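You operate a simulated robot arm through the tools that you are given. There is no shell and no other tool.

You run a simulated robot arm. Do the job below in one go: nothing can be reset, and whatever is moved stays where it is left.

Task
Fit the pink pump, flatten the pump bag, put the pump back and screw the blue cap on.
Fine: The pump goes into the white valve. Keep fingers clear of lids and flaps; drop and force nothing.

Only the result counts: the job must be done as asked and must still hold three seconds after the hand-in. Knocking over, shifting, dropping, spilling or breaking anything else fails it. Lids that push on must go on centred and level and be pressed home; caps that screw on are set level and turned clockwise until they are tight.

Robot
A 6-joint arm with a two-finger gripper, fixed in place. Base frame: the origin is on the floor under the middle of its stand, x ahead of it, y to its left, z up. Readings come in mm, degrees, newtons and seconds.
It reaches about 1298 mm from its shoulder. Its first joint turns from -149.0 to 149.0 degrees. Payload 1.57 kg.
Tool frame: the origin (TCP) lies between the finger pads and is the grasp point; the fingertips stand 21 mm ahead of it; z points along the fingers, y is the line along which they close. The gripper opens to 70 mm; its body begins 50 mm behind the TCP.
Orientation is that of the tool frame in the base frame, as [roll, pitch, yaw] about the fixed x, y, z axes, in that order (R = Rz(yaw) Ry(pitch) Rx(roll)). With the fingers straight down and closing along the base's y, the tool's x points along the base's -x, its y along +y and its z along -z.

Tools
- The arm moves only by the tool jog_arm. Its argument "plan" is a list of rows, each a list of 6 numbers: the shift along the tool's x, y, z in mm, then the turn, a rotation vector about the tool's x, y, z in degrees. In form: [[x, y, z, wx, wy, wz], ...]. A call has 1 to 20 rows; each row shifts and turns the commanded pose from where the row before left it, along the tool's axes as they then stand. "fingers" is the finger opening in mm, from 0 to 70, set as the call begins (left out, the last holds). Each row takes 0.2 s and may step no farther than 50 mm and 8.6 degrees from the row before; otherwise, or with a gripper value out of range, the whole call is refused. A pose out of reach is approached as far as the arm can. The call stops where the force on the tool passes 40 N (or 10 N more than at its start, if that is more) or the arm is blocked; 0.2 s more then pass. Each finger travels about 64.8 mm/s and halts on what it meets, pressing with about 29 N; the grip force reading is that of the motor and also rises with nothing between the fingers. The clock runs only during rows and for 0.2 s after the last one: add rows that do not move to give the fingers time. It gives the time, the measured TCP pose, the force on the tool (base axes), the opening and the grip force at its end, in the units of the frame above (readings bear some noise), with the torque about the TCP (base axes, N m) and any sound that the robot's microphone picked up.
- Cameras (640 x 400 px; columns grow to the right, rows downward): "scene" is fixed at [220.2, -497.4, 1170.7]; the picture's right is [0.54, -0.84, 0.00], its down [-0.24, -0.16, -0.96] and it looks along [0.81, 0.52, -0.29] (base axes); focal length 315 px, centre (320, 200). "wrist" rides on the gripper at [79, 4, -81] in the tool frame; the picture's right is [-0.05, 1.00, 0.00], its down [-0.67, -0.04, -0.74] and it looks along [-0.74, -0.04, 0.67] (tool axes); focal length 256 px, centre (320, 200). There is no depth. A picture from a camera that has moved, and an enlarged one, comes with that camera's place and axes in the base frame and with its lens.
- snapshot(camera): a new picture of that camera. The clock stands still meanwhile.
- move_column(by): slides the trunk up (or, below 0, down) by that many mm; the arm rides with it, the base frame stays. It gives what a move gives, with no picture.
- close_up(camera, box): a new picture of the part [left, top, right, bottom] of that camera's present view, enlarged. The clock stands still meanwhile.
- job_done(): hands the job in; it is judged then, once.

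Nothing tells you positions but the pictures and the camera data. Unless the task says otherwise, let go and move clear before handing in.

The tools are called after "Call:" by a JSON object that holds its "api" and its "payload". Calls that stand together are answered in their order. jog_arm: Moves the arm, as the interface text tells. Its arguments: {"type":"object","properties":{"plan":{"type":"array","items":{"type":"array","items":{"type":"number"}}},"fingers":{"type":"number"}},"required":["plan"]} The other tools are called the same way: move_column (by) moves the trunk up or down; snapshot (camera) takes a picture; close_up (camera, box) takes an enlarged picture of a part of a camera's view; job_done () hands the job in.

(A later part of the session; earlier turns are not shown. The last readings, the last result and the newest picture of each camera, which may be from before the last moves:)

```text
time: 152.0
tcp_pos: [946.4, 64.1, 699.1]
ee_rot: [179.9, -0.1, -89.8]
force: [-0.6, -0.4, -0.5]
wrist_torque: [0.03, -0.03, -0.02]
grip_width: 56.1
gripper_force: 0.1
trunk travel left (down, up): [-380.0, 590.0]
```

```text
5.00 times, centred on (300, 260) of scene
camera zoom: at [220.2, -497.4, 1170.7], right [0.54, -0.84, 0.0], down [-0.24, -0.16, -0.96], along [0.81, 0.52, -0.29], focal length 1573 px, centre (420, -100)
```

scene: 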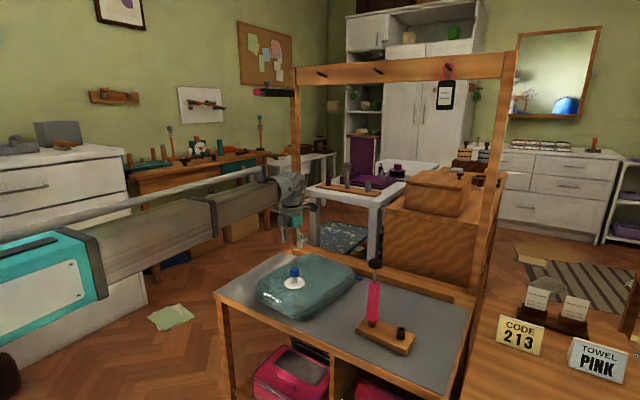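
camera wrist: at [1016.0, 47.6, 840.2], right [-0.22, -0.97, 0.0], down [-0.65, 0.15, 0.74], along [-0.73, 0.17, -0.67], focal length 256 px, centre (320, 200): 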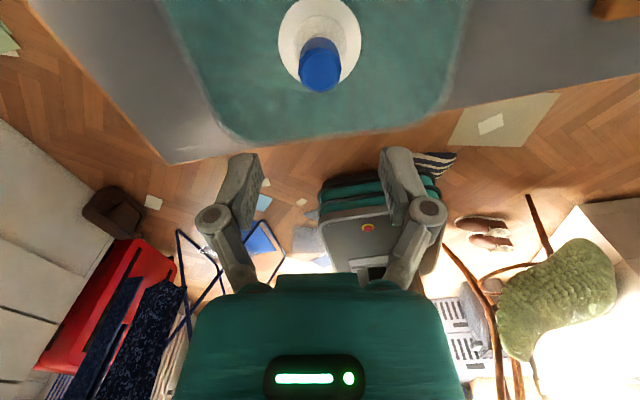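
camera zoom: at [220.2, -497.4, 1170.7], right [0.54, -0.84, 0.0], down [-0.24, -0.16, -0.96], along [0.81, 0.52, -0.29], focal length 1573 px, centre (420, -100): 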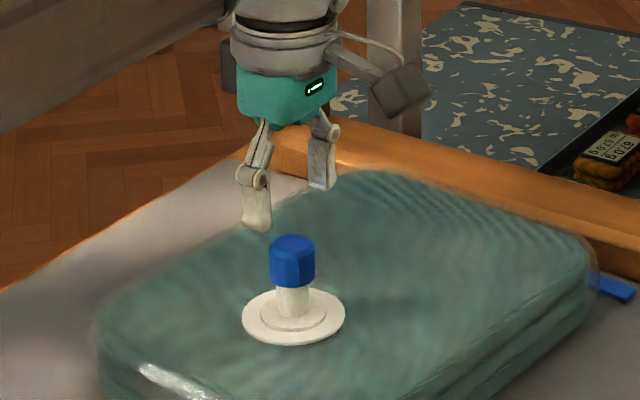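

x is aligned now. I'll rotate back to -170° at this height to check y by columns before descending.

Call:
{"api": "jog_arm", "payload": {"plan": [[0, 0, 0, 0, 0, -8], [0, 0, 0, 0, 0, -8], [0, 0, 0, 0, 0, -8], [0, 0, 0, 0, 0, -8], [0, 0, 0, 0, 0, -8], [0, 0, 0, 0, 0, -8], [0, 0, 0, 0, 0, -8], [0, 0, 0, 0, 0, -8], [0, 0, 0, 0, 0, -8], [0, 0, 0, 0, 0, -5], [0, 0, 0, 0, 0, 0], [0, 0, 0, 0, 0, 0]]}}

Call:
{"api": "close_up", "payload": {"camera": "wrist", "box": [240, 40, 400, 240]}}

```text
time: 154.6
tcp_pos: [945.6, 64.5, 698.3]
ee_rot: [-180.0, 0.0, -13.0]
force: [-0.4, 0.7, 0.0]
wrist_torque: [-0.03, 0.0, 0.0]
grip_width: 55.8
gripper_force: 0.0
trunk travel left (down, up): [-380.0, 590.0]
```

```text
2.00 times, centred on (320, 140) of wrist
camera zoom: at [1021.1, 42.1, 780.2], right [-0.27, -0.96, 0.0], down [-0.64, 0.18, 0.74], along [-0.72, 0.2, -0.67], focal length 512 px, centre (320, 320)
```

zoom: 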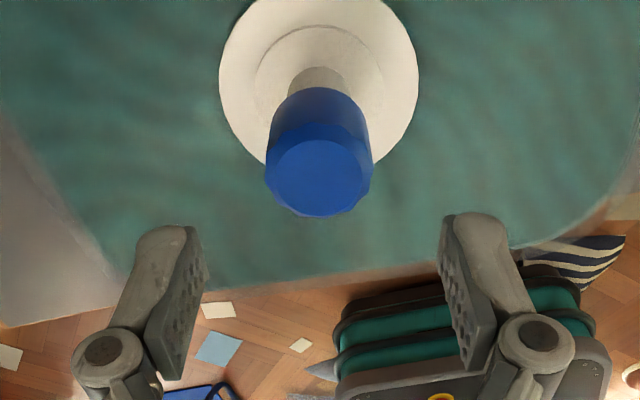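

The cap appears at the same spot in both orientations, so the tool axis is on the cap axis. I'll lower around the cap.

Call:
{"api": "move_column", "payload": {"by": -30}}

Call:
{"api": "close_up", "payload": {"camera": "scene", "box": [270, 240, 320, 280]}}

Call:
{"api": "close_up", "payload": {"camera": "wrist", "box": [240, 100, 400, 260]}}

```text
time: 155.3
tcp_pos: [945.5, 63.7, 668.8]
ee_rot: [180.0, 0.1, -12.8]
force: [-0.3, 0.2, -0.3]
wrist_torque: [0.01, -0.04, 0.03]
grip_width: 56.0
gripper_force: 0.0
trunk travel left (down, up): [-350.0, 620.0]
```

```text
10.00 times, centred on (295, 260) of scene
camera zoom: at [220.2, -497.4, 1170.7], right [0.54, -0.84, 0.0], down [-0.24, -0.16, -0.96], along [0.81, 0.52, -0.29], focal length 3147 px, centre (570, -400)
```

zoom: 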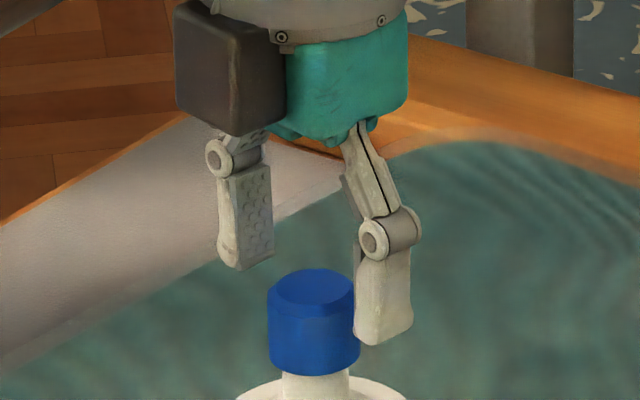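

```text
2.50 times, centred on (320, 180) of wrist
camera zoom: at [1021.0, 42.0, 750.2], right [-0.28, -0.96, 0.0], down [-0.64, 0.18, 0.74], along [-0.72, 0.21, -0.67], focal length 640 px, centre (320, 250)
```

zoom: 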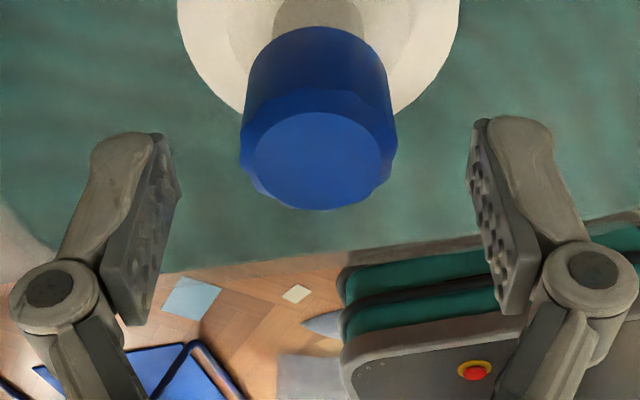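

Call:
{"api": "move_column", "payload": {"by": -8}}

Call:
{"api": "close_up", "payload": {"camera": "scene", "box": [270, 240, 320, 280]}}

Call:
{"api": "close_up", "payload": {"camera": "wrist", "box": [240, 100, 400, 260]}}

```text
time: 155.9
tcp_pos: [944.4, 63.6, 660.5]
ee_rot: [180.0, 0.0, -12.9]
force: [-0.6, -0.1, 0.0]
wrist_torque: [0.01, 0.02, -0.01]
grip_width: 55.8
gripper_force: 0.0
trunk travel left (down, up): [-342.0, 628.0]
```

```text
10.00 times, centred on (295, 260) of scene
camera zoom: at [220.2, -497.4, 1170.7], right [0.54, -0.84, 0.0], down [-0.24, -0.16, -0.96], along [0.81, 0.52, -0.29], focal length 3147 px, centre (570, -400)
```

zoom: 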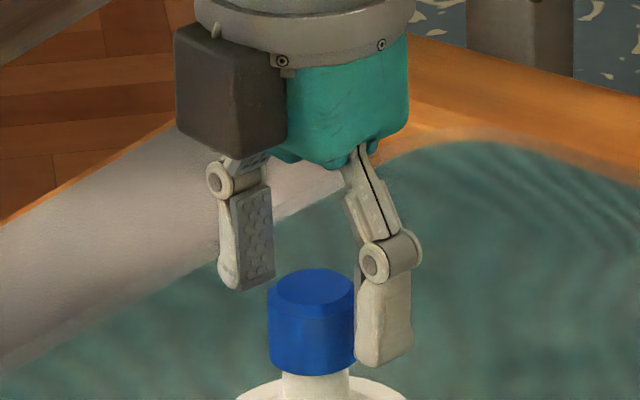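

```text
2.50 times, centred on (320, 180) of wrist
camera zoom: at [1021.0, 42.0, 742.2], right [-0.28, -0.96, 0.0], down [-0.64, 0.18, 0.74], along [-0.72, 0.21, -0.67], focal length 640 px, centre (320, 250)
```

zoom: 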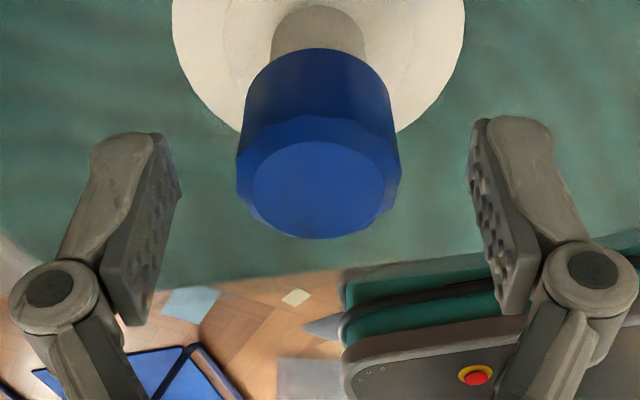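

Call:
{"api": "jog_arm", "payload": {"plan": [[0, 0, 0, 0, 0, 0], [0, 0, 0, 0, 0, 0], [0, 0, 0, 0, 0, 0], [0, 0, 0, 0, 0, 0]], "fingers": 20}}

Call:
{"api": "close_up", "payload": {"camera": "wrist", "box": [240, 100, 400, 260]}}

Call:
{"api": "close_up", "payload": {"camera": "scene", "box": [270, 240, 320, 280]}}

```text
time: 156.9
tcp_pos: [943.8, 64.2, 661.4]
ee_rot: [-179.9, 0.0, -12.9]
force: [2.1, 3.0, 2.1]
wrist_torque: [0.14, -0.02, 0.0]
grip_width: 28.4
gripper_force: 28.5
trunk travel left (down, up): [-342.0, 628.0]
```

```text
2.50 times, centred on (320, 180) of wrist
camera zoom: at [1021.1, 42.4, 742.4], right [-0.28, -0.96, 0.0], down [-0.64, 0.18, 0.74], along [-0.72, 0.21, -0.67], focal length 640 px, centre (320, 250)
```

zoom: 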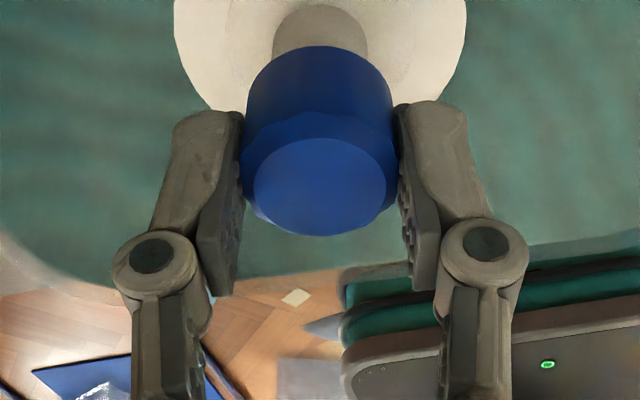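

```text
10.00 times, centred on (295, 260) of scene
camera zoom: at [220.2, -497.4, 1170.7], right [0.54, -0.84, 0.0], down [-0.24, -0.16, -0.96], along [0.81, 0.52, -0.29], focal length 3147 px, centre (570, -400)
```

zoom: 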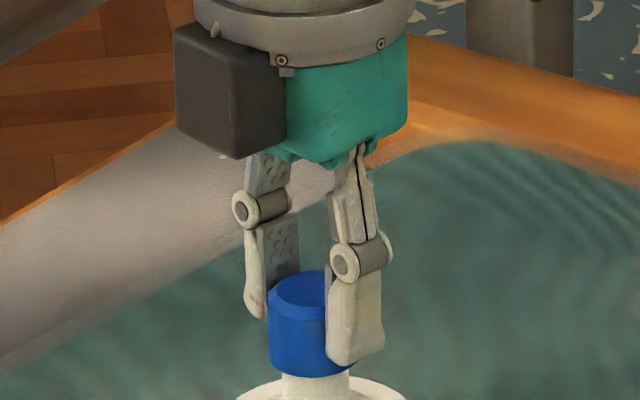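

Gripped with only about 3 N of side load. I'll start turning clockwise with a small 40° turn, checking force and torque.

Call:
{"api": "jog_arm", "payload": {"plan": [[0, 0, 0, 0, 0, 8], [0, 0, 0, 0, 0, 8], [0, 0, 0, 0, 0, 8], [0, 0, 0, 0, 0, 8], [0, 0, 0, 0, 0, 8]]}}

Call:
{"api": "close_up", "payload": {"camera": "wrist", "box": [240, 100, 400, 260]}}

Call:
{"api": "close_up", "payload": {"camera": "scene", "box": [270, 240, 320, 280]}}

```text
time: 158.1
tcp_pos: [945.0, 65.3, 661.1]
ee_rot: [179.9, 0.0, -53.1]
force: [3.6, 5.6, 1.0]
wrist_torque: [0.16, -0.13, -0.02]
grip_width: 28.2
gripper_force: 29.0
trunk travel left (down, up): [-342.0, 628.0]
```

```text
2.50 times, centred on (320, 180) of wrist
camera zoom: at [988.8, -2.1, 742.1], right [-0.83, -0.56, 0.0], down [-0.37, 0.55, 0.74], along [-0.41, 0.62, -0.67], focal length 640 px, centre (320, 250)
```

zoom: 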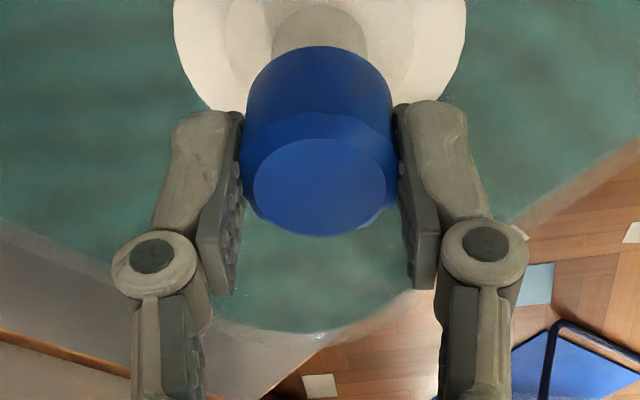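

```text
10.00 times, centred on (295, 260) of scene
camera zoom: at [220.2, -497.4, 1170.7], right [0.54, -0.84, 0.0], down [-0.24, -0.16, -0.96], along [0.81, 0.52, -0.29], focal length 3147 px, centre (570, -400)
```

zoom: 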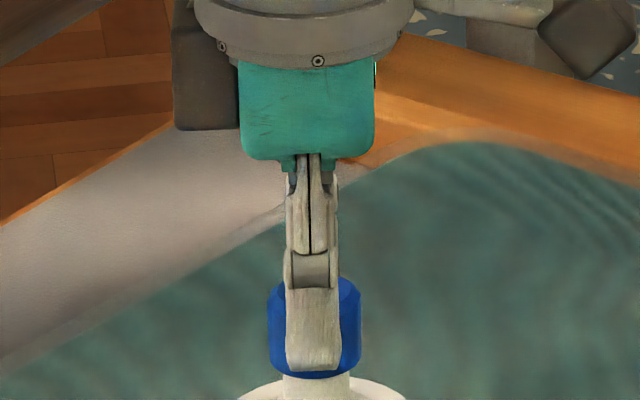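

The cap turns freely with negligible torque. I'll continue clockwise.

Call:
{"api": "jog_arm", "payload": {"plan": [[0, 0, 0, 0, 0, 8], [0, 0, 0, 0, 0, 8], [0, 0, 0, 0, 0, 8], [0, 0, 0, 0, 0, 8], [0, 0, 0, 0, 0, 8], [0, 0, 0, 0, 0, 8], [0, 0, 0, 0, 0, 8]]}}

Call:
{"api": "close_up", "payload": {"camera": "wrist", "box": [240, 100, 400, 260]}}

Call:
{"api": "close_up", "payload": {"camera": "scene", "box": [270, 240, 320, 280]}}

```text
time: 159.7
tcp_pos: [945.2, 64.2, 662.6]
ee_rot: [-180.0, -0.1, -109.1]
force: [1.0, -0.7, 0.1]
wrist_torque: [-0.03, 0.01, -0.01]
grip_width: 28.1
gripper_force: 29.2
trunk travel left (down, up): [-342.0, 628.0]
```

```text
2.50 times, centred on (320, 180) of wrist
camera zoom: at [914.8, -9.6, 742.2], right [-0.93, 0.38, 0.0], down [0.25, 0.62, 0.74], along [0.28, 0.69, -0.67], focal length 640 px, centre (320, 250)
```

zoom: 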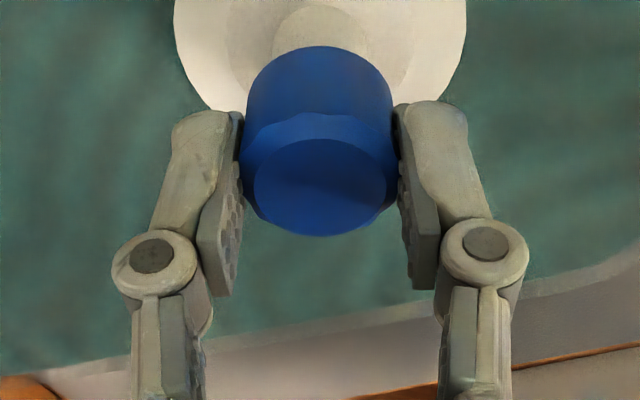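

```text
10.00 times, centred on (295, 260) of scene
camera zoom: at [220.2, -497.4, 1170.7], right [0.54, -0.84, 0.0], down [-0.24, -0.16, -0.96], along [0.81, 0.52, -0.29], focal length 3147 px, centre (570, -400)
```

zoom: 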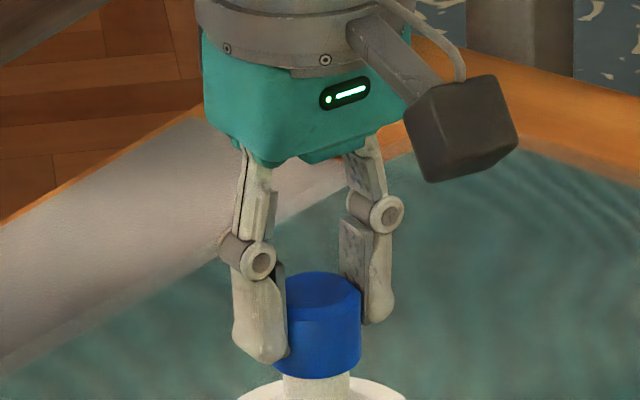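

Call:
{"api": "close_up", "payload": {"camera": "scene", "box": [282, 262, 306, 284]}}

Call:
{"api": "move_column", "payload": {"by": -0.7}}

Call:
{"api": "jog_arm", "payload": {"plan": [[0, 0, 0, 0, 0, 8], [0, 0, 0, 0, 0, 8], [0, 0, 0, 0, 0, 8], [0, 0, 0, 0, 0, 8]]}}

Call:
{"api": "close_up", "payload": {"camera": "scene", "box": [282, 262, 306, 284]}}

```text
16.00 times, centred on (294, 273) of scene
camera zoom: at [220.2, -497.4, 1170.7], right [0.54, -0.84, 0.0], down [-0.24, -0.16, -0.96], along [0.81, 0.52, -0.29], focal length 5035 px, centre (736, -968)
```

zoom: 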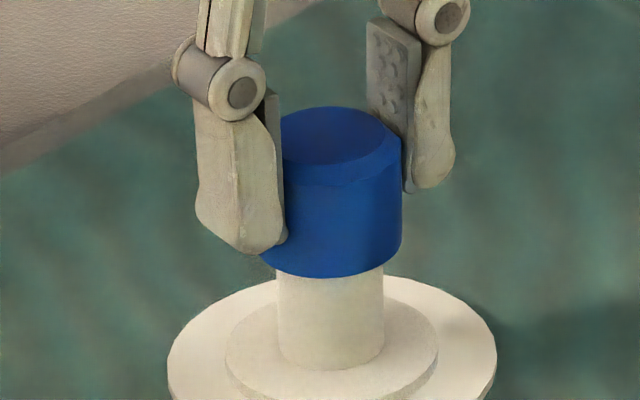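

```text
time: 160.2
tcp_pos: [946.5, 63.7, 660.3]
ee_rot: [-179.9, -0.1, -109.0]
force: [2.2, -2.8, 1.3]
wrist_torque: [-0.08, -0.06, 0.02]
grip_width: 28.1
gripper_force: 28.7
trunk travel left (down, up): [-342.0, 628.0]
```

```text
time: 161.2
tcp_pos: [945.9, 64.2, 660.0]
ee_rot: [179.9, 0.0, -141.0]
force: [7.6, -3.9, 1.7]
wrist_torque: [-0.08, -0.14, -0.01]
grip_width: 27.8
gripper_force: 29.3
trunk travel left (down, up): [-342.0, 628.0]
```

```text
16.00 times, centred on (294, 273) of scene
camera zoom: at [220.2, -497.4, 1170.7], right [0.54, -0.84, 0.0], down [-0.24, -0.16, -0.96], along [0.81, 0.52, -0.29], focal length 5035 px, centre (736, -968)
```

zoom: 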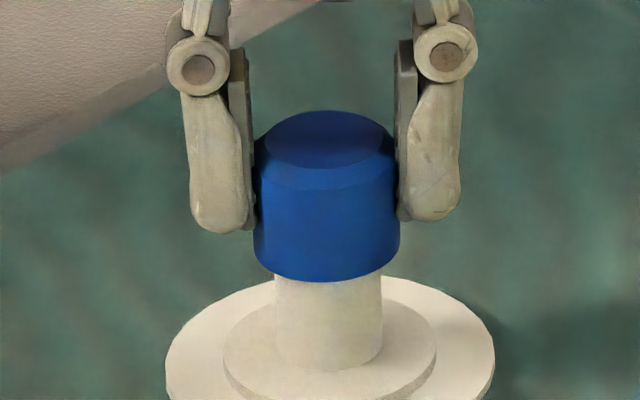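

The cap has come down about 2 mm and is near the rim. I'll keep turning until torque builds.

Call:
{"api": "jog_arm", "payload": {"plan": [[0, 0, 0, 0, 0, 8], [0, 0, 0, 0, 0, 8], [0, 0, 0, 0, 0, 8], [0, 0, 0, 0, 0, 8], [0, 0, 0, 0, 0, 8]]}}

Call:
{"api": "close_up", "payload": {"camera": "scene", "box": [282, 262, 306, 284]}}

Call:
{"api": "close_up", "payload": {"camera": "wrist", "box": [240, 100, 400, 260]}}

```text
time: 162.4
tcp_pos: [943.9, 65.7, 659.4]
ee_rot: [180.0, 0.0, 178.8]
force: [2.5, -2.2, 0.3]
wrist_torque: [-0.04, -0.1, 0.01]
grip_width: 28.0
gripper_force: 29.0
trunk travel left (down, up): [-342.0, 628.0]
```

```text
16.00 times, centred on (294, 273) of scene
camera zoom: at [220.2, -497.4, 1170.7], right [0.54, -0.84, 0.0], down [-0.24, -0.16, -0.96], along [0.81, 0.52, -0.29], focal length 5035 px, centre (736, -968)
```

zoom: 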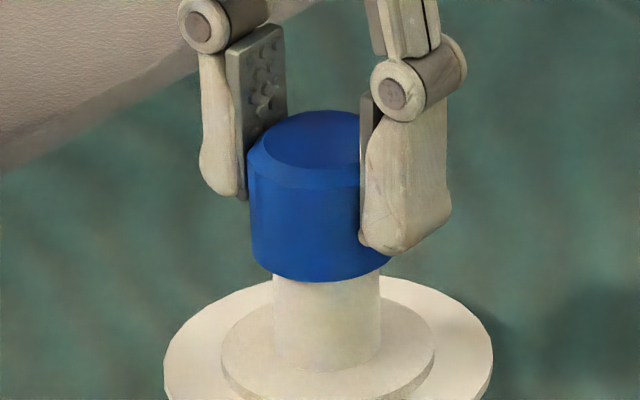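

```text
2.50 times, centred on (320, 180) of wrist
camera zoom: at [865.1, 69.9, 741.4], right [0.07, 1.0, 0.0], down [0.67, -0.05, 0.74], along [0.74, -0.05, -0.67], focal length 640 px, centre (320, 250)
```

zoom: 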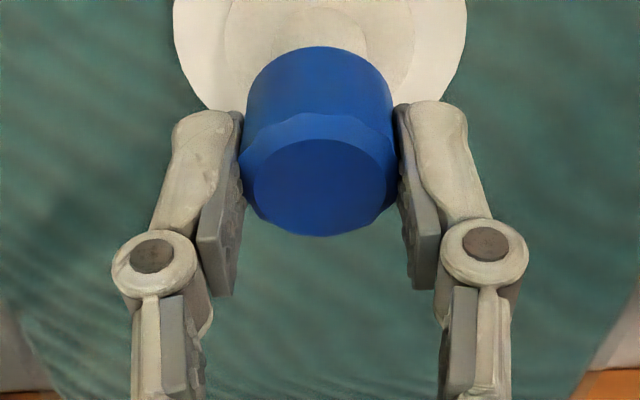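

No vertical pull yet, so the thread may need light downward pressure to engage. I'll lower about 1 mm for a few newtons and read the force.

Call:
{"api": "move_column", "payload": {"by": -0.7}}

Call:
{"api": "close_up", "payload": {"camera": "scene", "box": [282, 262, 306, 284]}}

```text
time: 162.9
tcp_pos: [944.6, 64.8, 659.9]
ee_rot: [180.0, 0.0, 179.1]
force: [3.0, 0.2, 2.0]
wrist_torque: [0.03, -0.03, -0.01]
grip_width: 28.2
gripper_force: 29.2
trunk travel left (down, up): [-341.0, 629.0]
```

```text
16.00 times, centred on (294, 273) of scene
camera zoom: at [220.2, -497.4, 1170.7], right [0.54, -0.84, 0.0], down [-0.24, -0.16, -0.96], along [0.81, 0.52, -0.29], focal length 5035 px, centre (736, -968)
```

zoom: 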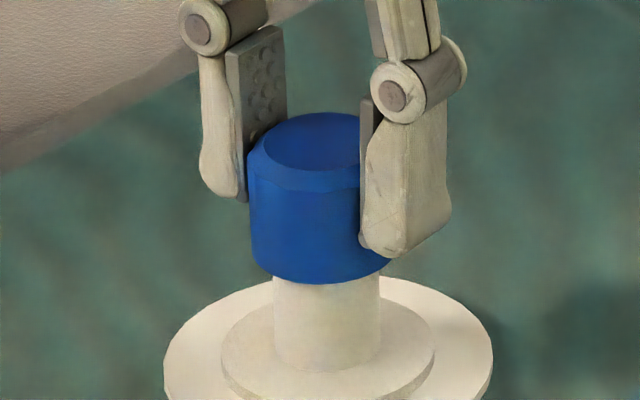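

Call:
{"api": "jog_arm", "payload": {"plan": [[0, 0, 0, 0, 0, 8], [0, 0, 0, 0, 0, 8], [0, 0, 0, 0, 0, 8], [0, 0, 0, 0, 0, 8], [0, 0, 0, 0, 0, 8], [0, 0, 0, 0, 0, 8]]}}

Call:
{"api": "move_column", "payload": {"by": -0.7}}

Call:
{"api": "close_up", "payload": {"camera": "scene", "box": [282, 262, 306, 284]}}

Call:
{"api": "close_up", "payload": {"camera": "wrist", "box": [240, 100, 400, 260]}}

```text
time: 164.3
tcp_pos: [945.3, 64.2, 660.7]
ee_rot: [180.0, 0.1, 130.8]
force: [-4.1, -4.5, -1.1]
wrist_torque: [-0.07, 0.07, 0.01]
grip_width: 27.8
gripper_force: 28.8
trunk travel left (down, up): [-341.0, 629.0]
```

```text
time: 164.8
tcp_pos: [945.3, 65.0, 659.4]
ee_rot: [-180.0, 0.0, 131.0]
force: [-7.2, -3.4, 1.8]
wrist_torque: [-0.06, 0.12, -0.02]
grip_width: 28.0
gripper_force: 28.9
trunk travel left (down, up): [-340.0, 630.0]
```

```text
16.00 times, centred on (294, 273) of scene
camera zoom: at [220.2, -497.4, 1170.7], right [0.54, -0.84, 0.0], down [-0.24, -0.16, -0.96], along [0.81, 0.52, -0.29], focal length 5035 px, centre (736, -968)
```

zoom: 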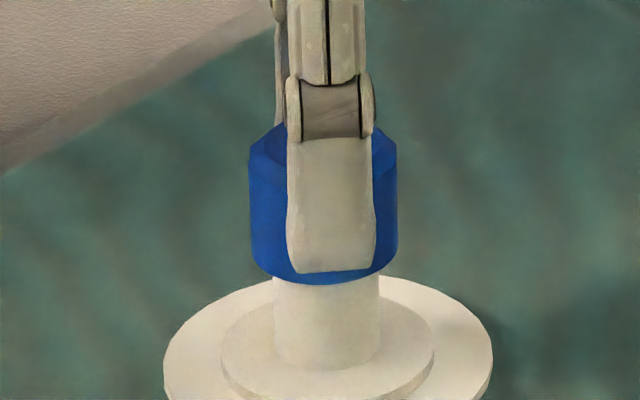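

```text
2.50 times, centred on (320, 180) of wrist
camera zoom: at [895.5, 126.9, 740.6], right [0.79, 0.62, 0.0], down [0.41, -0.53, 0.74], along [0.46, -0.59, -0.67], focal length 640 px, centre (320, 250)
```

zoom: 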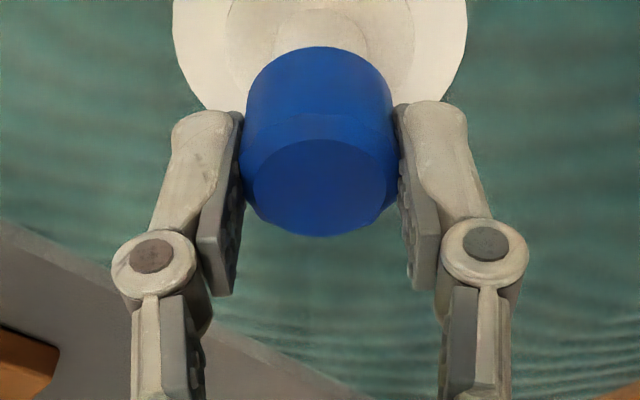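

Turning now pulls the tool down slightly, so the thread is engaged. I'll keep alternating small turns with small lowering.

Call:
{"api": "jog_arm", "payload": {"plan": [[0, 0, 0, 0, 0, 8], [0, 0, 0, 0, 0, 8], [0, 0, 0, 0, 0, 8], [0, 0, 0, 0, 0, 8], [0, 0, 0, 0, 0, 8]]}}

Call:
{"api": "move_column", "payload": {"by": -0.6}}

Call:
{"api": "jog_arm", "payload": {"plan": [[0, 0, 0, 0, 0, 8], [0, 0, 0, 0, 0, 8], [0, 0, 0, 0, 0, 8], [0, 0, 0, 0, 0, 8], [0, 0, 0, 0, 0, 8]]}}

Call:
{"api": "close_up", "payload": {"camera": "scene", "box": [282, 262, 306, 284]}}

Call:
{"api": "close_up", "payload": {"camera": "wrist", "box": [240, 100, 400, 260]}}

```text
time: 166.0
tcp_pos: [945.2, 64.3, 658.3]
ee_rot: [-180.0, 0.0, 91.0]
force: [-6.5, 1.4, 0.6]
wrist_torque: [-0.05, 0.07, 0.0]
grip_width: 28.1
gripper_force: 29.1
trunk travel left (down, up): [-340.0, 630.0]
```

```text
time: 166.5
tcp_pos: [945.6, 64.6, 658.2]
ee_rot: [179.9, 0.0, 91.0]
force: [-4.8, 4.5, 3.6]
wrist_torque: [0.06, 0.13, -0.03]
grip_width: 27.6
gripper_force: 29.3
trunk travel left (down, up): [-340.0, 630.0]
```

```text
time: 167.7
tcp_pos: [946.4, 65.5, 658.5]
ee_rot: [179.9, 0.0, 50.9]
force: [-5.4, -0.5, 2.2]
wrist_torque: [-0.02, 0.13, 0.39]
grip_width: 28.4
gripper_force: 28.5
trunk travel left (down, up): [-340.0, 630.0]
```

```text
16.00 times, centred on (294, 273) of scene
camera zoom: at [220.2, -497.4, 1170.7], right [0.54, -0.84, 0.0], down [-0.24, -0.16, -0.96], along [0.81, 0.52, -0.29], focal length 5035 px, centre (736, -968)
```

zoom: 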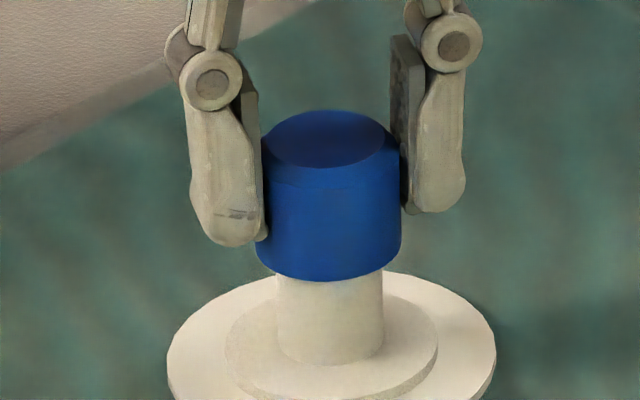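

```text
2.50 times, centred on (320, 180) of wrist
camera zoom: at [999.0, 123.4, 740.0], right [0.74, -0.67, 0.0], down [-0.45, -0.49, 0.74], along [-0.5, -0.55, -0.67], focal length 640 px, centre (320, 250)
```

zoom: 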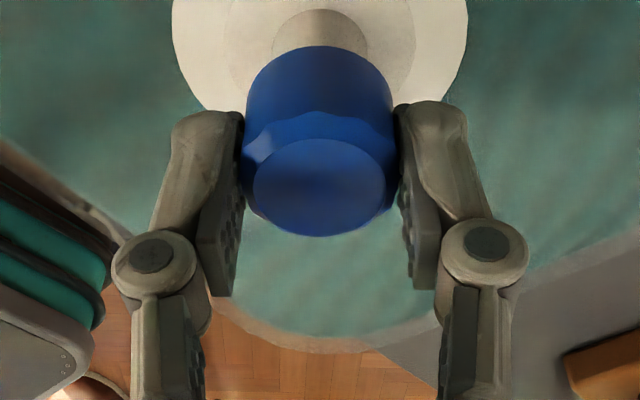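

Torque has risen to 0.39 N·m, so the cap is getting tight. I'll turn a little more in single steps.

Call:
{"api": "jog_arm", "payload": {"plan": [[0, 0, 0, 0, 0, 4]]}}

Call:
{"api": "jog_arm", "payload": {"plan": [[0, 0, 0, 0, 0, 4]]}}

Call:
{"api": "close_up", "payload": {"camera": "wrist", "box": [240, 100, 400, 260]}}

Call:
{"api": "close_up", "payload": {"camera": "scene", "box": [282, 262, 306, 284]}}

```text
time: 168.1
tcp_pos: [945.7, 64.3, 659.2]
ee_rot: [-180.0, -0.1, 47.0]
force: [-3.0, 1.9, 3.0]
wrist_torque: [0.03, 0.06, 0.31]
grip_width: 28.1
gripper_force: 29.0
trunk travel left (down, up): [-340.0, 630.0]
```

```text
time: 168.5
tcp_pos: [945.3, 63.2, 658.3]
ee_rot: [-180.0, 0.0, 43.0]
force: [-5.3, 2.9, 1.8]
wrist_torque: [0.08, 0.09, 0.41]
grip_width: 28.1
gripper_force: 29.4
trunk travel left (down, up): [-340.0, 630.0]
```

```text
2.50 times, centred on (320, 180) of wrist
camera zoom: at [1006.4, 115.3, 739.9], right [0.64, -0.77, 0.0], down [-0.51, -0.43, 0.74], along [-0.57, -0.48, -0.67], focal length 640 px, centre (320, 250)
```

zoom: 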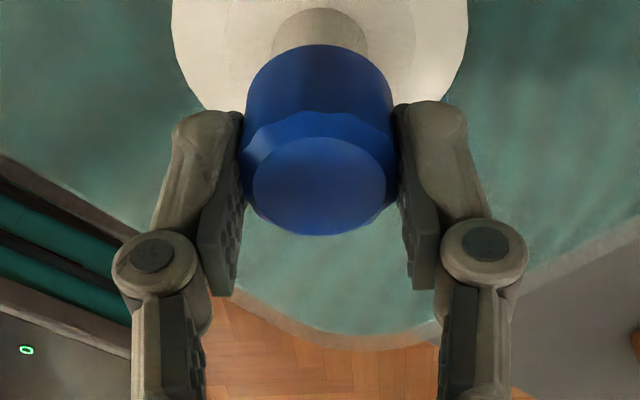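

```text
16.00 times, centred on (294, 273) of scene
camera zoom: at [220.2, -497.4, 1170.7], right [0.54, -0.84, 0.0], down [-0.24, -0.16, -0.96], along [0.81, 0.52, -0.29], focal length 5035 px, centre (736, -968)
```

zoom: 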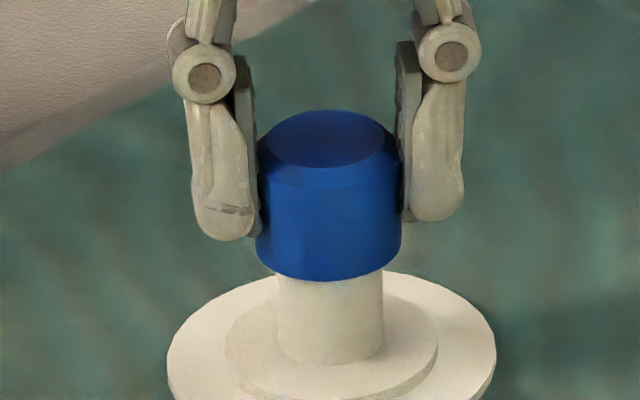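

Torque stays near 0.4 N·m and the cap facets seem to stay still while the gripper turns. I'll do one more small turn to confirm it is tight.

Call:
{"api": "jog_arm", "payload": {"plan": [[0, 0, 0, 0, 0, 6], [0, 0, 0, 0, 0, 6]]}}

Call:
{"api": "close_up", "payload": {"camera": "wrist", "box": [240, 100, 400, 260]}}

Call:
{"api": "close_up", "payload": {"camera": "scene", "box": [282, 262, 306, 284]}}

```text
time: 169.1
tcp_pos: [945.5, 64.3, 658.3]
ee_rot: [-179.9, 0.0, 31.1]
force: [-6.9, 4.5, 0.6]
wrist_torque: [0.04, 0.14, 0.51]
grip_width: 28.1
gripper_force: 29.4
trunk travel left (down, up): [-340.0, 630.0]
```

```text
2.50 times, centred on (320, 180) of wrist
camera zoom: at [1015.6, 101.6, 739.9], right [0.47, -0.88, 0.0], down [-0.59, -0.31, 0.74], along [-0.66, -0.35, -0.67], focal length 640 px, centre (320, 250)
```

zoom: 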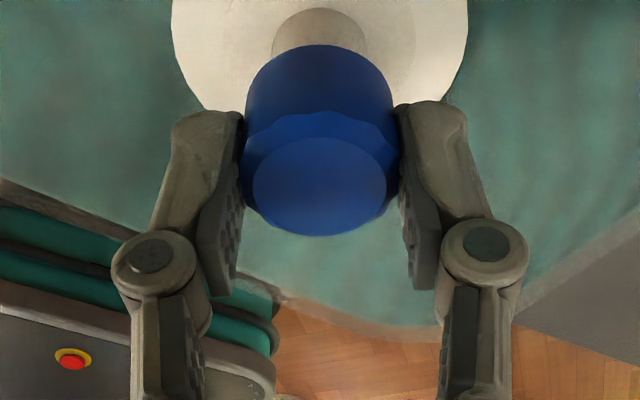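

```text
16.00 times, centred on (294, 273) of scene
camera zoom: at [220.2, -497.4, 1170.7], right [0.54, -0.84, 0.0], down [-0.24, -0.16, -0.96], along [0.81, 0.52, -0.29], focal length 5035 px, centre (736, -968)
```

zoom: 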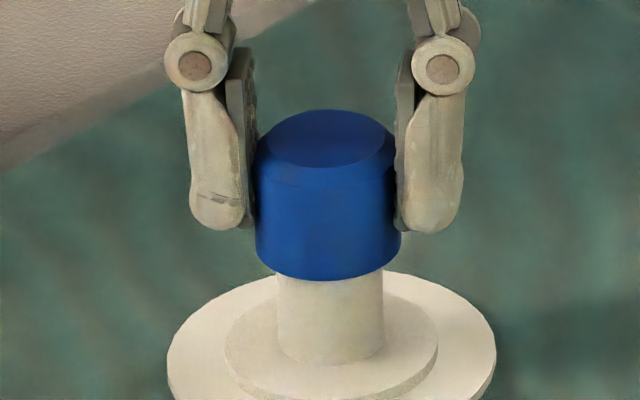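

Call:
{"api": "jog_arm", "payload": {"plan": [[0, 0, 0, 0, 0, 6], [0, 0, 0, 0, 0, 6]]}}

Call:
{"api": "jog_arm", "payload": {"plan": [[0, 0, 0, 0, 0, 6], [0, 0, 0, 0, 0, 6]]}}

Call:
{"api": "close_up", "payload": {"camera": "wrist", "box": [240, 100, 400, 260]}}

Call:
{"api": "close_up", "payload": {"camera": "scene", "box": [282, 262, 306, 284]}}

```text
time: 169.7
tcp_pos: [947.7, 63.8, 658.0]
ee_rot: [179.9, -0.2, 19.0]
force: [-4.0, 4.3, 1.2]
wrist_torque: [0.07, 0.11, 0.36]
grip_width: 27.8
gripper_force: 28.8
trunk travel left (down, up): [-340.0, 630.0]
```

```text
time: 170.3
tcp_pos: [947.3, 52.5, 659.4]
ee_rot: [-180.0, -0.1, 10.8]
force: [-2.7, 0.0, 0.9]
wrist_torque: [-0.08, 0.05, 0.49]
grip_width: 28.2
gripper_force: 29.0
out of reach, approached as far as the arm can: row 2
trunk travel left (down, up): [-340.0, 630.0]
```

```text
2.50 times, centred on (320, 180) of wrist
camera zoom: at [1025.5, 63.1, 739.8], right [0.14, -0.99, 0.0], down [-0.66, -0.09, 0.74], along [-0.74, -0.1, -0.67], focal length 640 px, centre (320, 250)
```

zoom: 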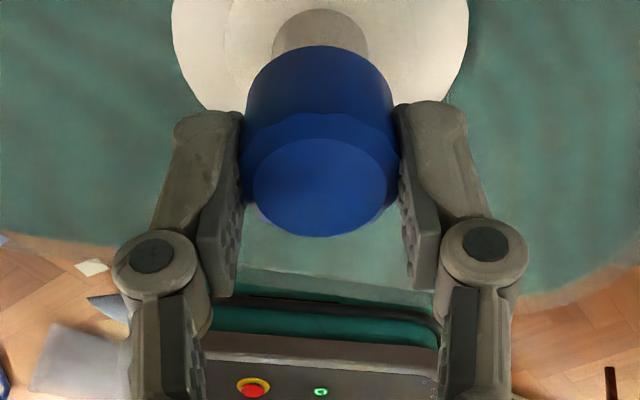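

```text
16.00 times, centred on (294, 273) of scene
camera zoom: at [220.2, -497.4, 1170.7], right [0.54, -0.84, 0.0], down [-0.24, -0.16, -0.96], along [0.81, 0.52, -0.29], focal length 5035 px, centre (736, -968)
```

zoom: 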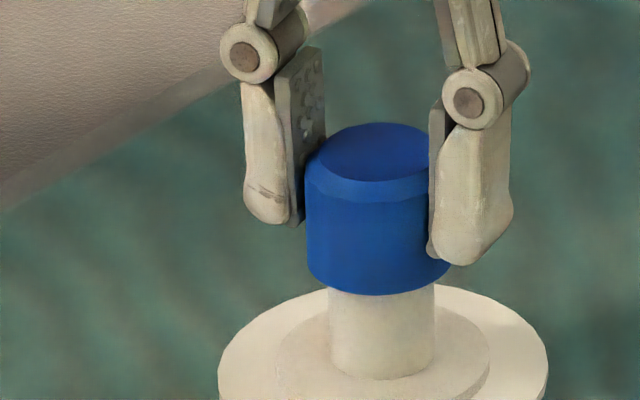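

The roll limit was reached and the arm slid sideways about 11 mm, dragging the valve with it. I'll look at the whole bag before doing anything else.

Call:
{"api": "snapshot", "payload": {"camera": "scene"}}

Call:
{"api": "close_up", "payload": {"camera": "scene", "box": [210, 220, 400, 340]}}

```text
taken
```

scene: 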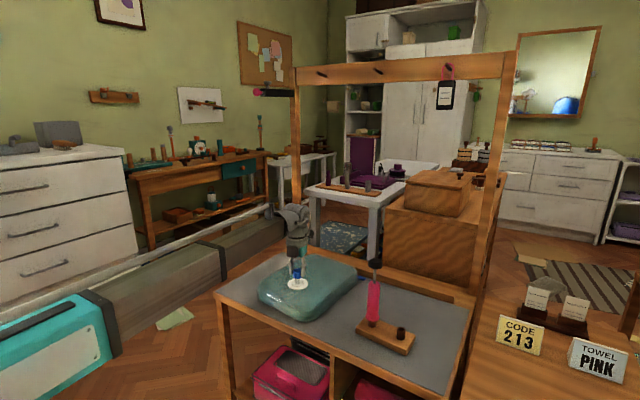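

```text
3.33 times, centred on (305, 280) of scene
camera zoom: at [220.2, -497.4, 1170.7], right [0.54, -0.84, 0.0], down [-0.24, -0.16, -0.96], along [0.81, 0.52, -0.29], focal length 1049 px, centre (370, -67)
```

zoom: 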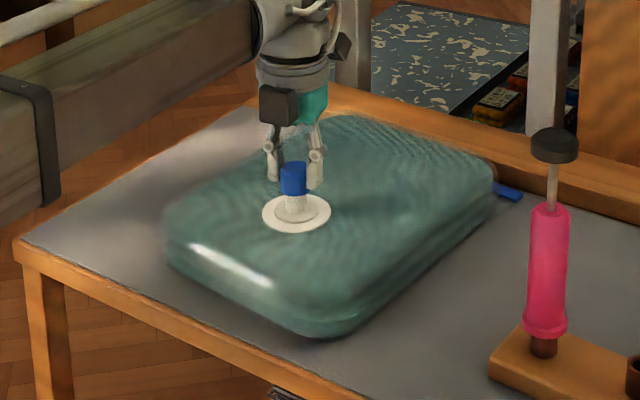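

The flat bag slid about 11 mm along the bench with the valve. I'll release the cap, rotate the open gripper back away from the roll limit, regrip, and slide the bag back to where it was.

Call:
{"api": "jog_arm", "payload": {"plan": [[0, 0, 0, 0, 0, 0], [0, 0, 0, 0, 0, 0], [0, 0, 0, 0, 0, 0]], "fingers": 56}}

Call:
{"api": "move_column", "payload": {"by": 35}}

Call:
{"api": "jog_arm", "payload": {"plan": [[0, 0, 0, 0, 0, -8], [0, 0, 0, 0, 0, -8], [0, 0, 0, 0, 0, -8], [0, 0, 0, 0, 0, -8], [0, 0, 0, 0, 0, -8], [0, 0, 0, 0, 0, -8], [0, 0, 0, 0, 0, -8], [0, 0, 0, 0, 0, -8], [0, 0, 0, 0, 0, -8], [0, 0, 0, 0, 0, -8], [0, 0, 0, 0, 0, 0], [0, 0, 0, 0, 0, 0]]}}

Call:
{"api": "close_up", "payload": {"camera": "wrist", "box": [240, 40, 400, 240]}}

Call:
{"api": "close_up", "payload": {"camera": "scene", "box": [282, 258, 310, 280]}}

```text
time: 171.1
tcp_pos: [946.6, 54.7, 658.7]
ee_rot: [-179.8, 0.1, 10.9]
force: [0.7, 0.4, 0.6]
wrist_torque: [0.0, 0.0, 0.03]
grip_width: 56.3
gripper_force: 0.2
trunk travel left (down, up): [-340.0, 630.0]
```

```text
time: 171.9
tcp_pos: [947.1, 54.1, 693.3]
ee_rot: [-179.9, 0.0, 10.9]
force: [-0.3, -0.2, -0.4]
wrist_torque: [0.02, 0.0, 0.0]
grip_width: 56.0
gripper_force: 0.1
trunk travel left (down, up): [-375.0, 595.0]
```

```text
time: 174.5
tcp_pos: [947.2, 53.5, 693.7]
ee_rot: [-180.0, -0.2, 91.1]
force: [-0.5, 0.0, -0.6]
wrist_torque: [0.01, -0.01, -0.01]
grip_width: 56.1
gripper_force: 0.1
trunk travel left (down, up): [-375.0, 595.0]
```

```text
2.00 times, centred on (320, 140) of wrist
camera zoom: at [949.7, 132.8, 774.8], right [1.0, -0.04, 0.0], down [-0.02, -0.67, 0.74], along [-0.03, -0.74, -0.67], focal length 512 px, centre (320, 320)
```

zoom: 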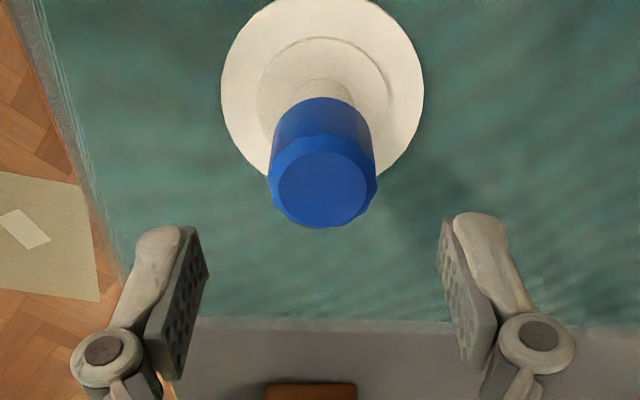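

```text
16.00 times, centred on (296, 269) of scene
camera zoom: at [220.2, -497.4, 1170.7], right [0.54, -0.84, 0.0], down [-0.24, -0.16, -0.96], along [0.81, 0.52, -0.29], focal length 5035 px, centre (704, -904)
```

zoom: 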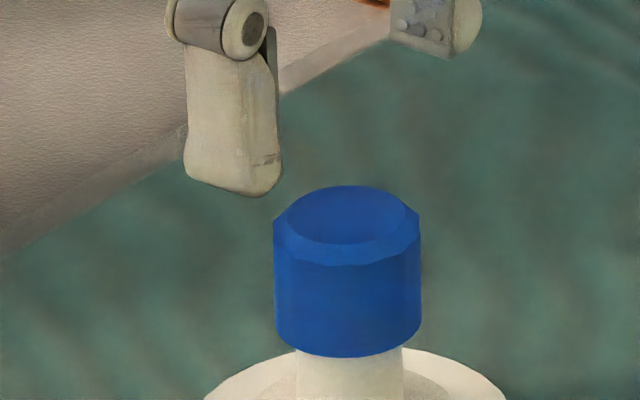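

The whole bag slid with the valve, so I'll slide it back. I'll centre on the cap, lower and regrip.

Call:
{"api": "jog_arm", "payload": {"plan": [[-1.5, 0.8, 0, 0, 0, 0], [0, 0, 0, 0, 0, 0], [0, 0, 0, 0, 0, 0]]}}

Call:
{"api": "close_up", "payload": {"camera": "wrist", "box": [240, 40, 400, 240]}}

Call:
{"api": "move_column", "payload": {"by": -34}}

Call:
{"api": "close_up", "payload": {"camera": "wrist", "box": [240, 100, 400, 260]}}

```text
time: 175.3
tcp_pos: [949.4, 52.5, 693.6]
ee_rot: [-180.0, -0.2, 91.0]
force: [-0.2, -0.7, 0.1]
wrist_torque: [0.03, -0.02, -0.02]
grip_width: 55.6
gripper_force: 0.1
trunk travel left (down, up): [-375.0, 595.0]
```

```text
2.00 times, centred on (320, 140) of wrist
camera zoom: at [951.0, 131.0, 774.8], right [1.0, -0.04, 0.0], down [-0.02, -0.67, 0.74], along [-0.03, -0.74, -0.67], focal length 512 px, centre (320, 320)
```

zoom: 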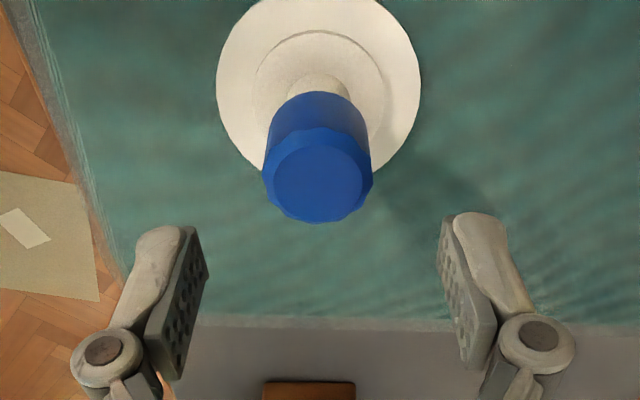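

```text
time: 176.1
tcp_pos: [947.7, 51.9, 660.1]
ee_rot: [180.0, -0.1, 90.9]
force: [0.2, 0.9, 0.6]
wrist_torque: [-0.01, 0.04, 0.0]
grip_width: 56.0
gripper_force: 0.0
trunk travel left (down, up): [-341.0, 629.0]
```

```text
2.50 times, centred on (320, 180) of wrist
camera zoom: at [951.0, 131.0, 740.8], right [1.0, -0.04, 0.0], down [-0.02, -0.67, 0.74], along [-0.03, -0.74, -0.67], focal length 640 px, centre (320, 250)
```

zoom: 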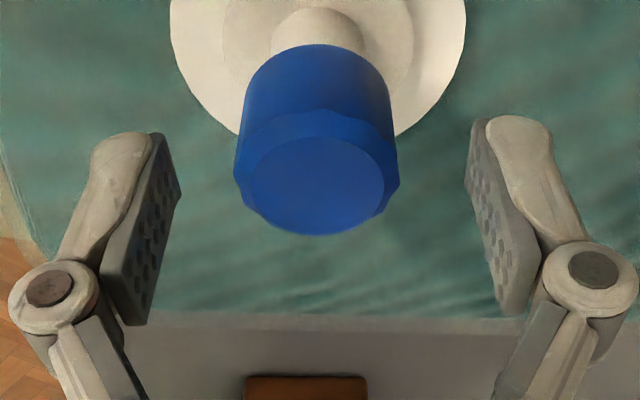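

Call:
{"api": "jog_arm", "payload": {"plan": [[0, -0.5, 0, 0, 0, 0], [0, 0, 0, 0, 0, 0], [0, 0, 0, 0, 0, 0]]}}

Call:
{"api": "jog_arm", "payload": {"plan": [[0, 0, 0, 0, 0, 0], [0, 0, 0, 0, 0, 0], [0, 0, 0, 0, 0, 0], [0, 0, 0, 0, 0, 0]], "fingers": 20}}

Call:
{"api": "close_up", "payload": {"camera": "wrist", "box": [240, 100, 400, 260]}}

```text
time: 176.9
tcp_pos: [948.2, 52.5, 659.0]
ee_rot: [179.9, -0.2, 90.9]
force: [1.1, 0.2, -0.4]
wrist_torque: [-0.01, -0.02, -0.01]
grip_width: 56.2
gripper_force: 0.0
trunk travel left (down, up): [-341.0, 629.0]
```

```text
time: 177.9
tcp_pos: [948.0, 52.9, 659.2]
ee_rot: [-180.0, -0.2, 90.9]
force: [1.1, 0.4, 2.5]
wrist_torque: [-0.02, 0.0, 0.04]
grip_width: 28.3
gripper_force: 29.2
trunk travel left (down, up): [-341.0, 629.0]
```

```text
2.50 times, centred on (320, 180) of wrist
camera zoom: at [950.4, 131.1, 740.9], right [1.0, -0.04, 0.0], down [-0.02, -0.67, 0.74], along [-0.03, -0.74, -0.67], focal length 640 px, centre (320, 250)
```

zoom: 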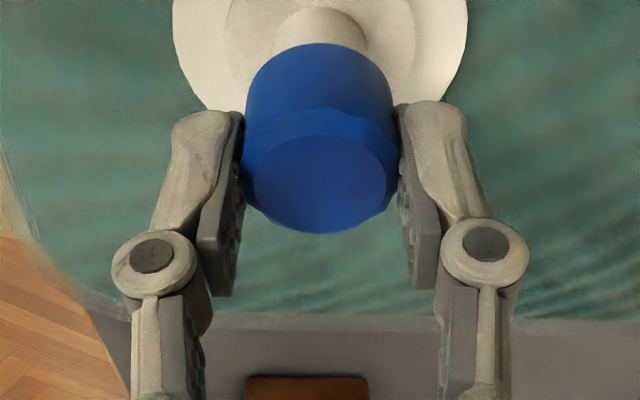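

Regripped centrally. First a tightening check of a few degrees clockwise.

Call:
{"api": "jog_arm", "payload": {"plan": [[0, 0, 0, 0, 0, 3], [0, 0, 0, 0, 0, 3]]}}

Call:
{"api": "jog_arm", "payload": {"plan": [[0, 0, 0, 0, 0, 4], [0, 0, 0, 0, 0, 4]]}}

Call:
{"api": "close_up", "payload": {"camera": "wrist", "box": [240, 100, 400, 260]}}

```text
time: 178.5
tcp_pos: [947.7, 52.6, 660.0]
ee_rot: [180.0, -0.2, 84.9]
force: [2.6, 0.6, 2.3]
wrist_torque: [0.0, -0.04, 0.52]
grip_width: 28.2
gripper_force: 29.2
trunk travel left (down, up): [-341.0, 629.0]
```

```text
time: 179.1
tcp_pos: [947.8, 52.3, 659.8]
ee_rot: [-179.9, -0.2, 76.9]
force: [3.5, 1.0, 2.2]
wrist_torque: [0.03, -0.06, 0.36]
grip_width: 28.3
gripper_force: 29.4
trunk travel left (down, up): [-341.0, 629.0]
```

```text
2.50 times, centred on (320, 180) of wrist
camera zoom: at [969.4, 127.8, 740.8], right [0.96, -0.28, 0.0], down [-0.19, -0.64, 0.74], along [-0.21, -0.71, -0.67], focal length 640 px, centre (320, 250)
```

zoom: 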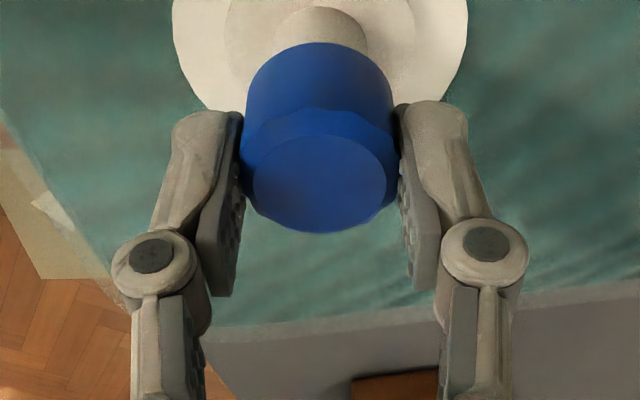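

Torque jumped straight to 0.5 N·m, then the fingers slipped, so the cap is tight. Now I'll slide the bag gently back to its original spot.

Call:
{"api": "jog_arm", "payload": {"plan": [[1.38, -0.66, 0, 0, 0, 0], [1.38, -0.66, 0, 0, 0, 0], [1.38, -0.66, 0, 0, 0, 0], [1.38, -0.66, 0, 0, 0, 0], [0, 0, 0, 0, 0, 0]]}}

Call:
{"api": "close_up", "payload": {"camera": "scene", "box": [210, 220, 400, 340]}}

Call:
{"api": "close_up", "payload": {"camera": "wrist", "box": [240, 100, 400, 260]}}

```text
time: 180.3
tcp_pos: [948.0, 58.3, 659.6]
ee_rot: [-180.0, -0.1, 76.9]
force: [-3.9, -5.0, -0.2]
wrist_torque: [-0.08, 0.09, -0.01]
grip_width: 28.1
gripper_force: 29.2
trunk travel left (down, up): [-341.0, 629.0]
```

```text
3.33 times, centred on (305, 280) of scene
camera zoom: at [220.2, -497.4, 1170.7], right [0.54, -0.84, 0.0], down [-0.24, -0.16, -0.96], along [0.81, 0.52, -0.29], focal length 1049 px, centre (370, -67)
```

zoom: 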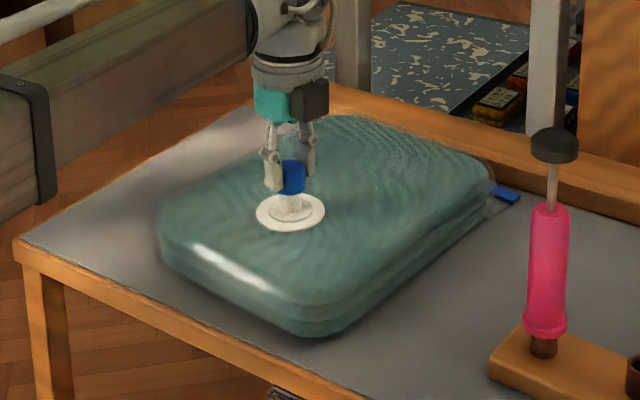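

```text
2.50 times, centred on (320, 180) of wrist
camera zoom: at [967.6, 133.7, 740.9], right [0.96, -0.28, 0.0], down [-0.18, -0.64, 0.74], along [-0.21, -0.71, -0.67], focal length 640 px, centre (320, 250)
```

zoom: 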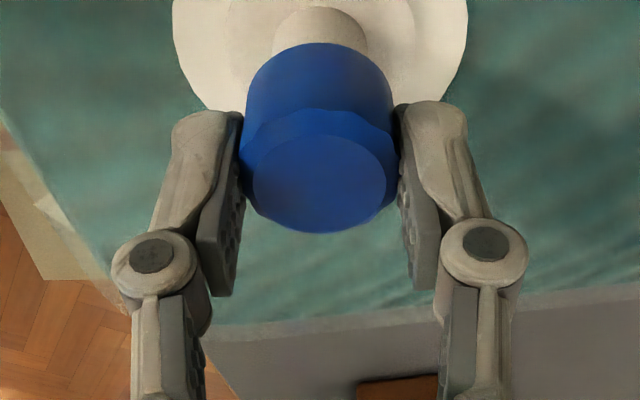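

Call:
{"api": "jog_arm", "payload": {"plan": [[1.41, -0.5, 0, 0, 0, 0], [1.41, -0.5, 0, 0, 0, 0], [1.41, -0.5, 0, 0, 0, 0], [1.41, -0.5, 0, 0, 0, 0], [0, 0, 0, 0, 0, 0], [0, 0, 0, 0, 0, 0]]}}

Call:
{"api": "close_up", "payload": {"camera": "scene", "box": [210, 220, 400, 340]}}

Call:
{"api": "close_up", "payload": {"camera": "scene", "box": [282, 262, 306, 284]}}

Call:
{"api": "close_up", "payload": {"camera": "wrist", "box": [240, 100, 400, 260]}}

```text
time: 181.7
tcp_pos: [945.0, 64.2, 660.4]
ee_rot: [-179.9, -0.2, 76.9]
force: [-19.7, -7.5, 0.0]
wrist_torque: [-0.15, 0.43, -0.03]
grip_width: 28.2
gripper_force: 29.0
trunk travel left (down, up): [-341.0, 629.0]
```

```text
3.33 times, centred on (305, 280) of scene
camera zoom: at [220.2, -497.4, 1170.7], right [0.54, -0.84, 0.0], down [-0.24, -0.16, -0.96], along [0.81, 0.52, -0.29], focal length 1049 px, centre (370, -67)
```

zoom: 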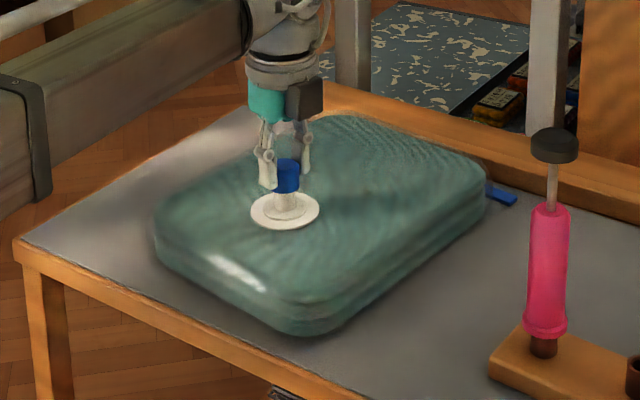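

```text
16.00 times, centred on (294, 273) of scene
camera zoom: at [220.2, -497.4, 1170.7], right [0.54, -0.84, 0.0], down [-0.24, -0.16, -0.96], along [0.81, 0.52, -0.29], focal length 5035 px, centre (736, -968)
```

zoom: 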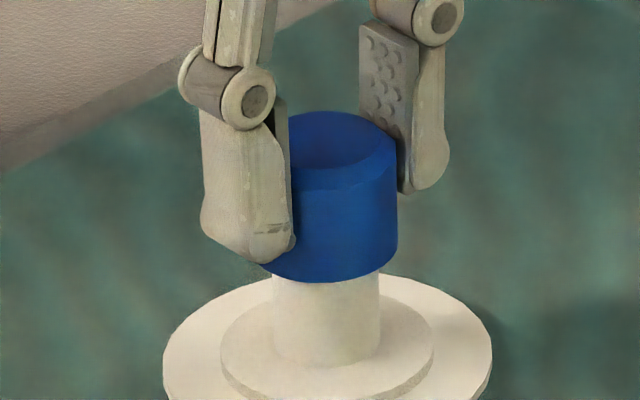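

```text
2.50 times, centred on (320, 180) of wrist
camera zoom: at [966.1, 139.4, 741.7], right [0.96, -0.28, 0.0], down [-0.18, -0.64, 0.74], along [-0.21, -0.71, -0.67], focal length 640 px, centre (320, 250)
```

zoom: 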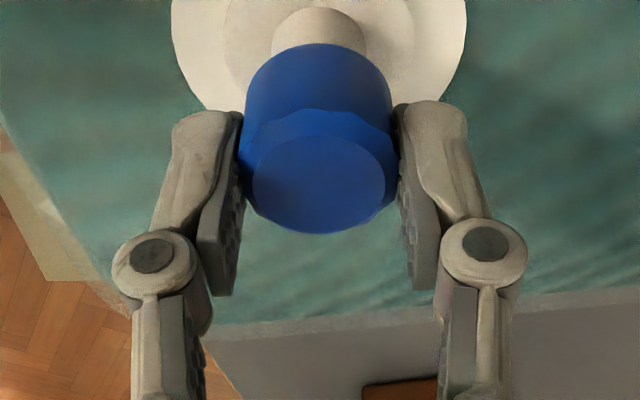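

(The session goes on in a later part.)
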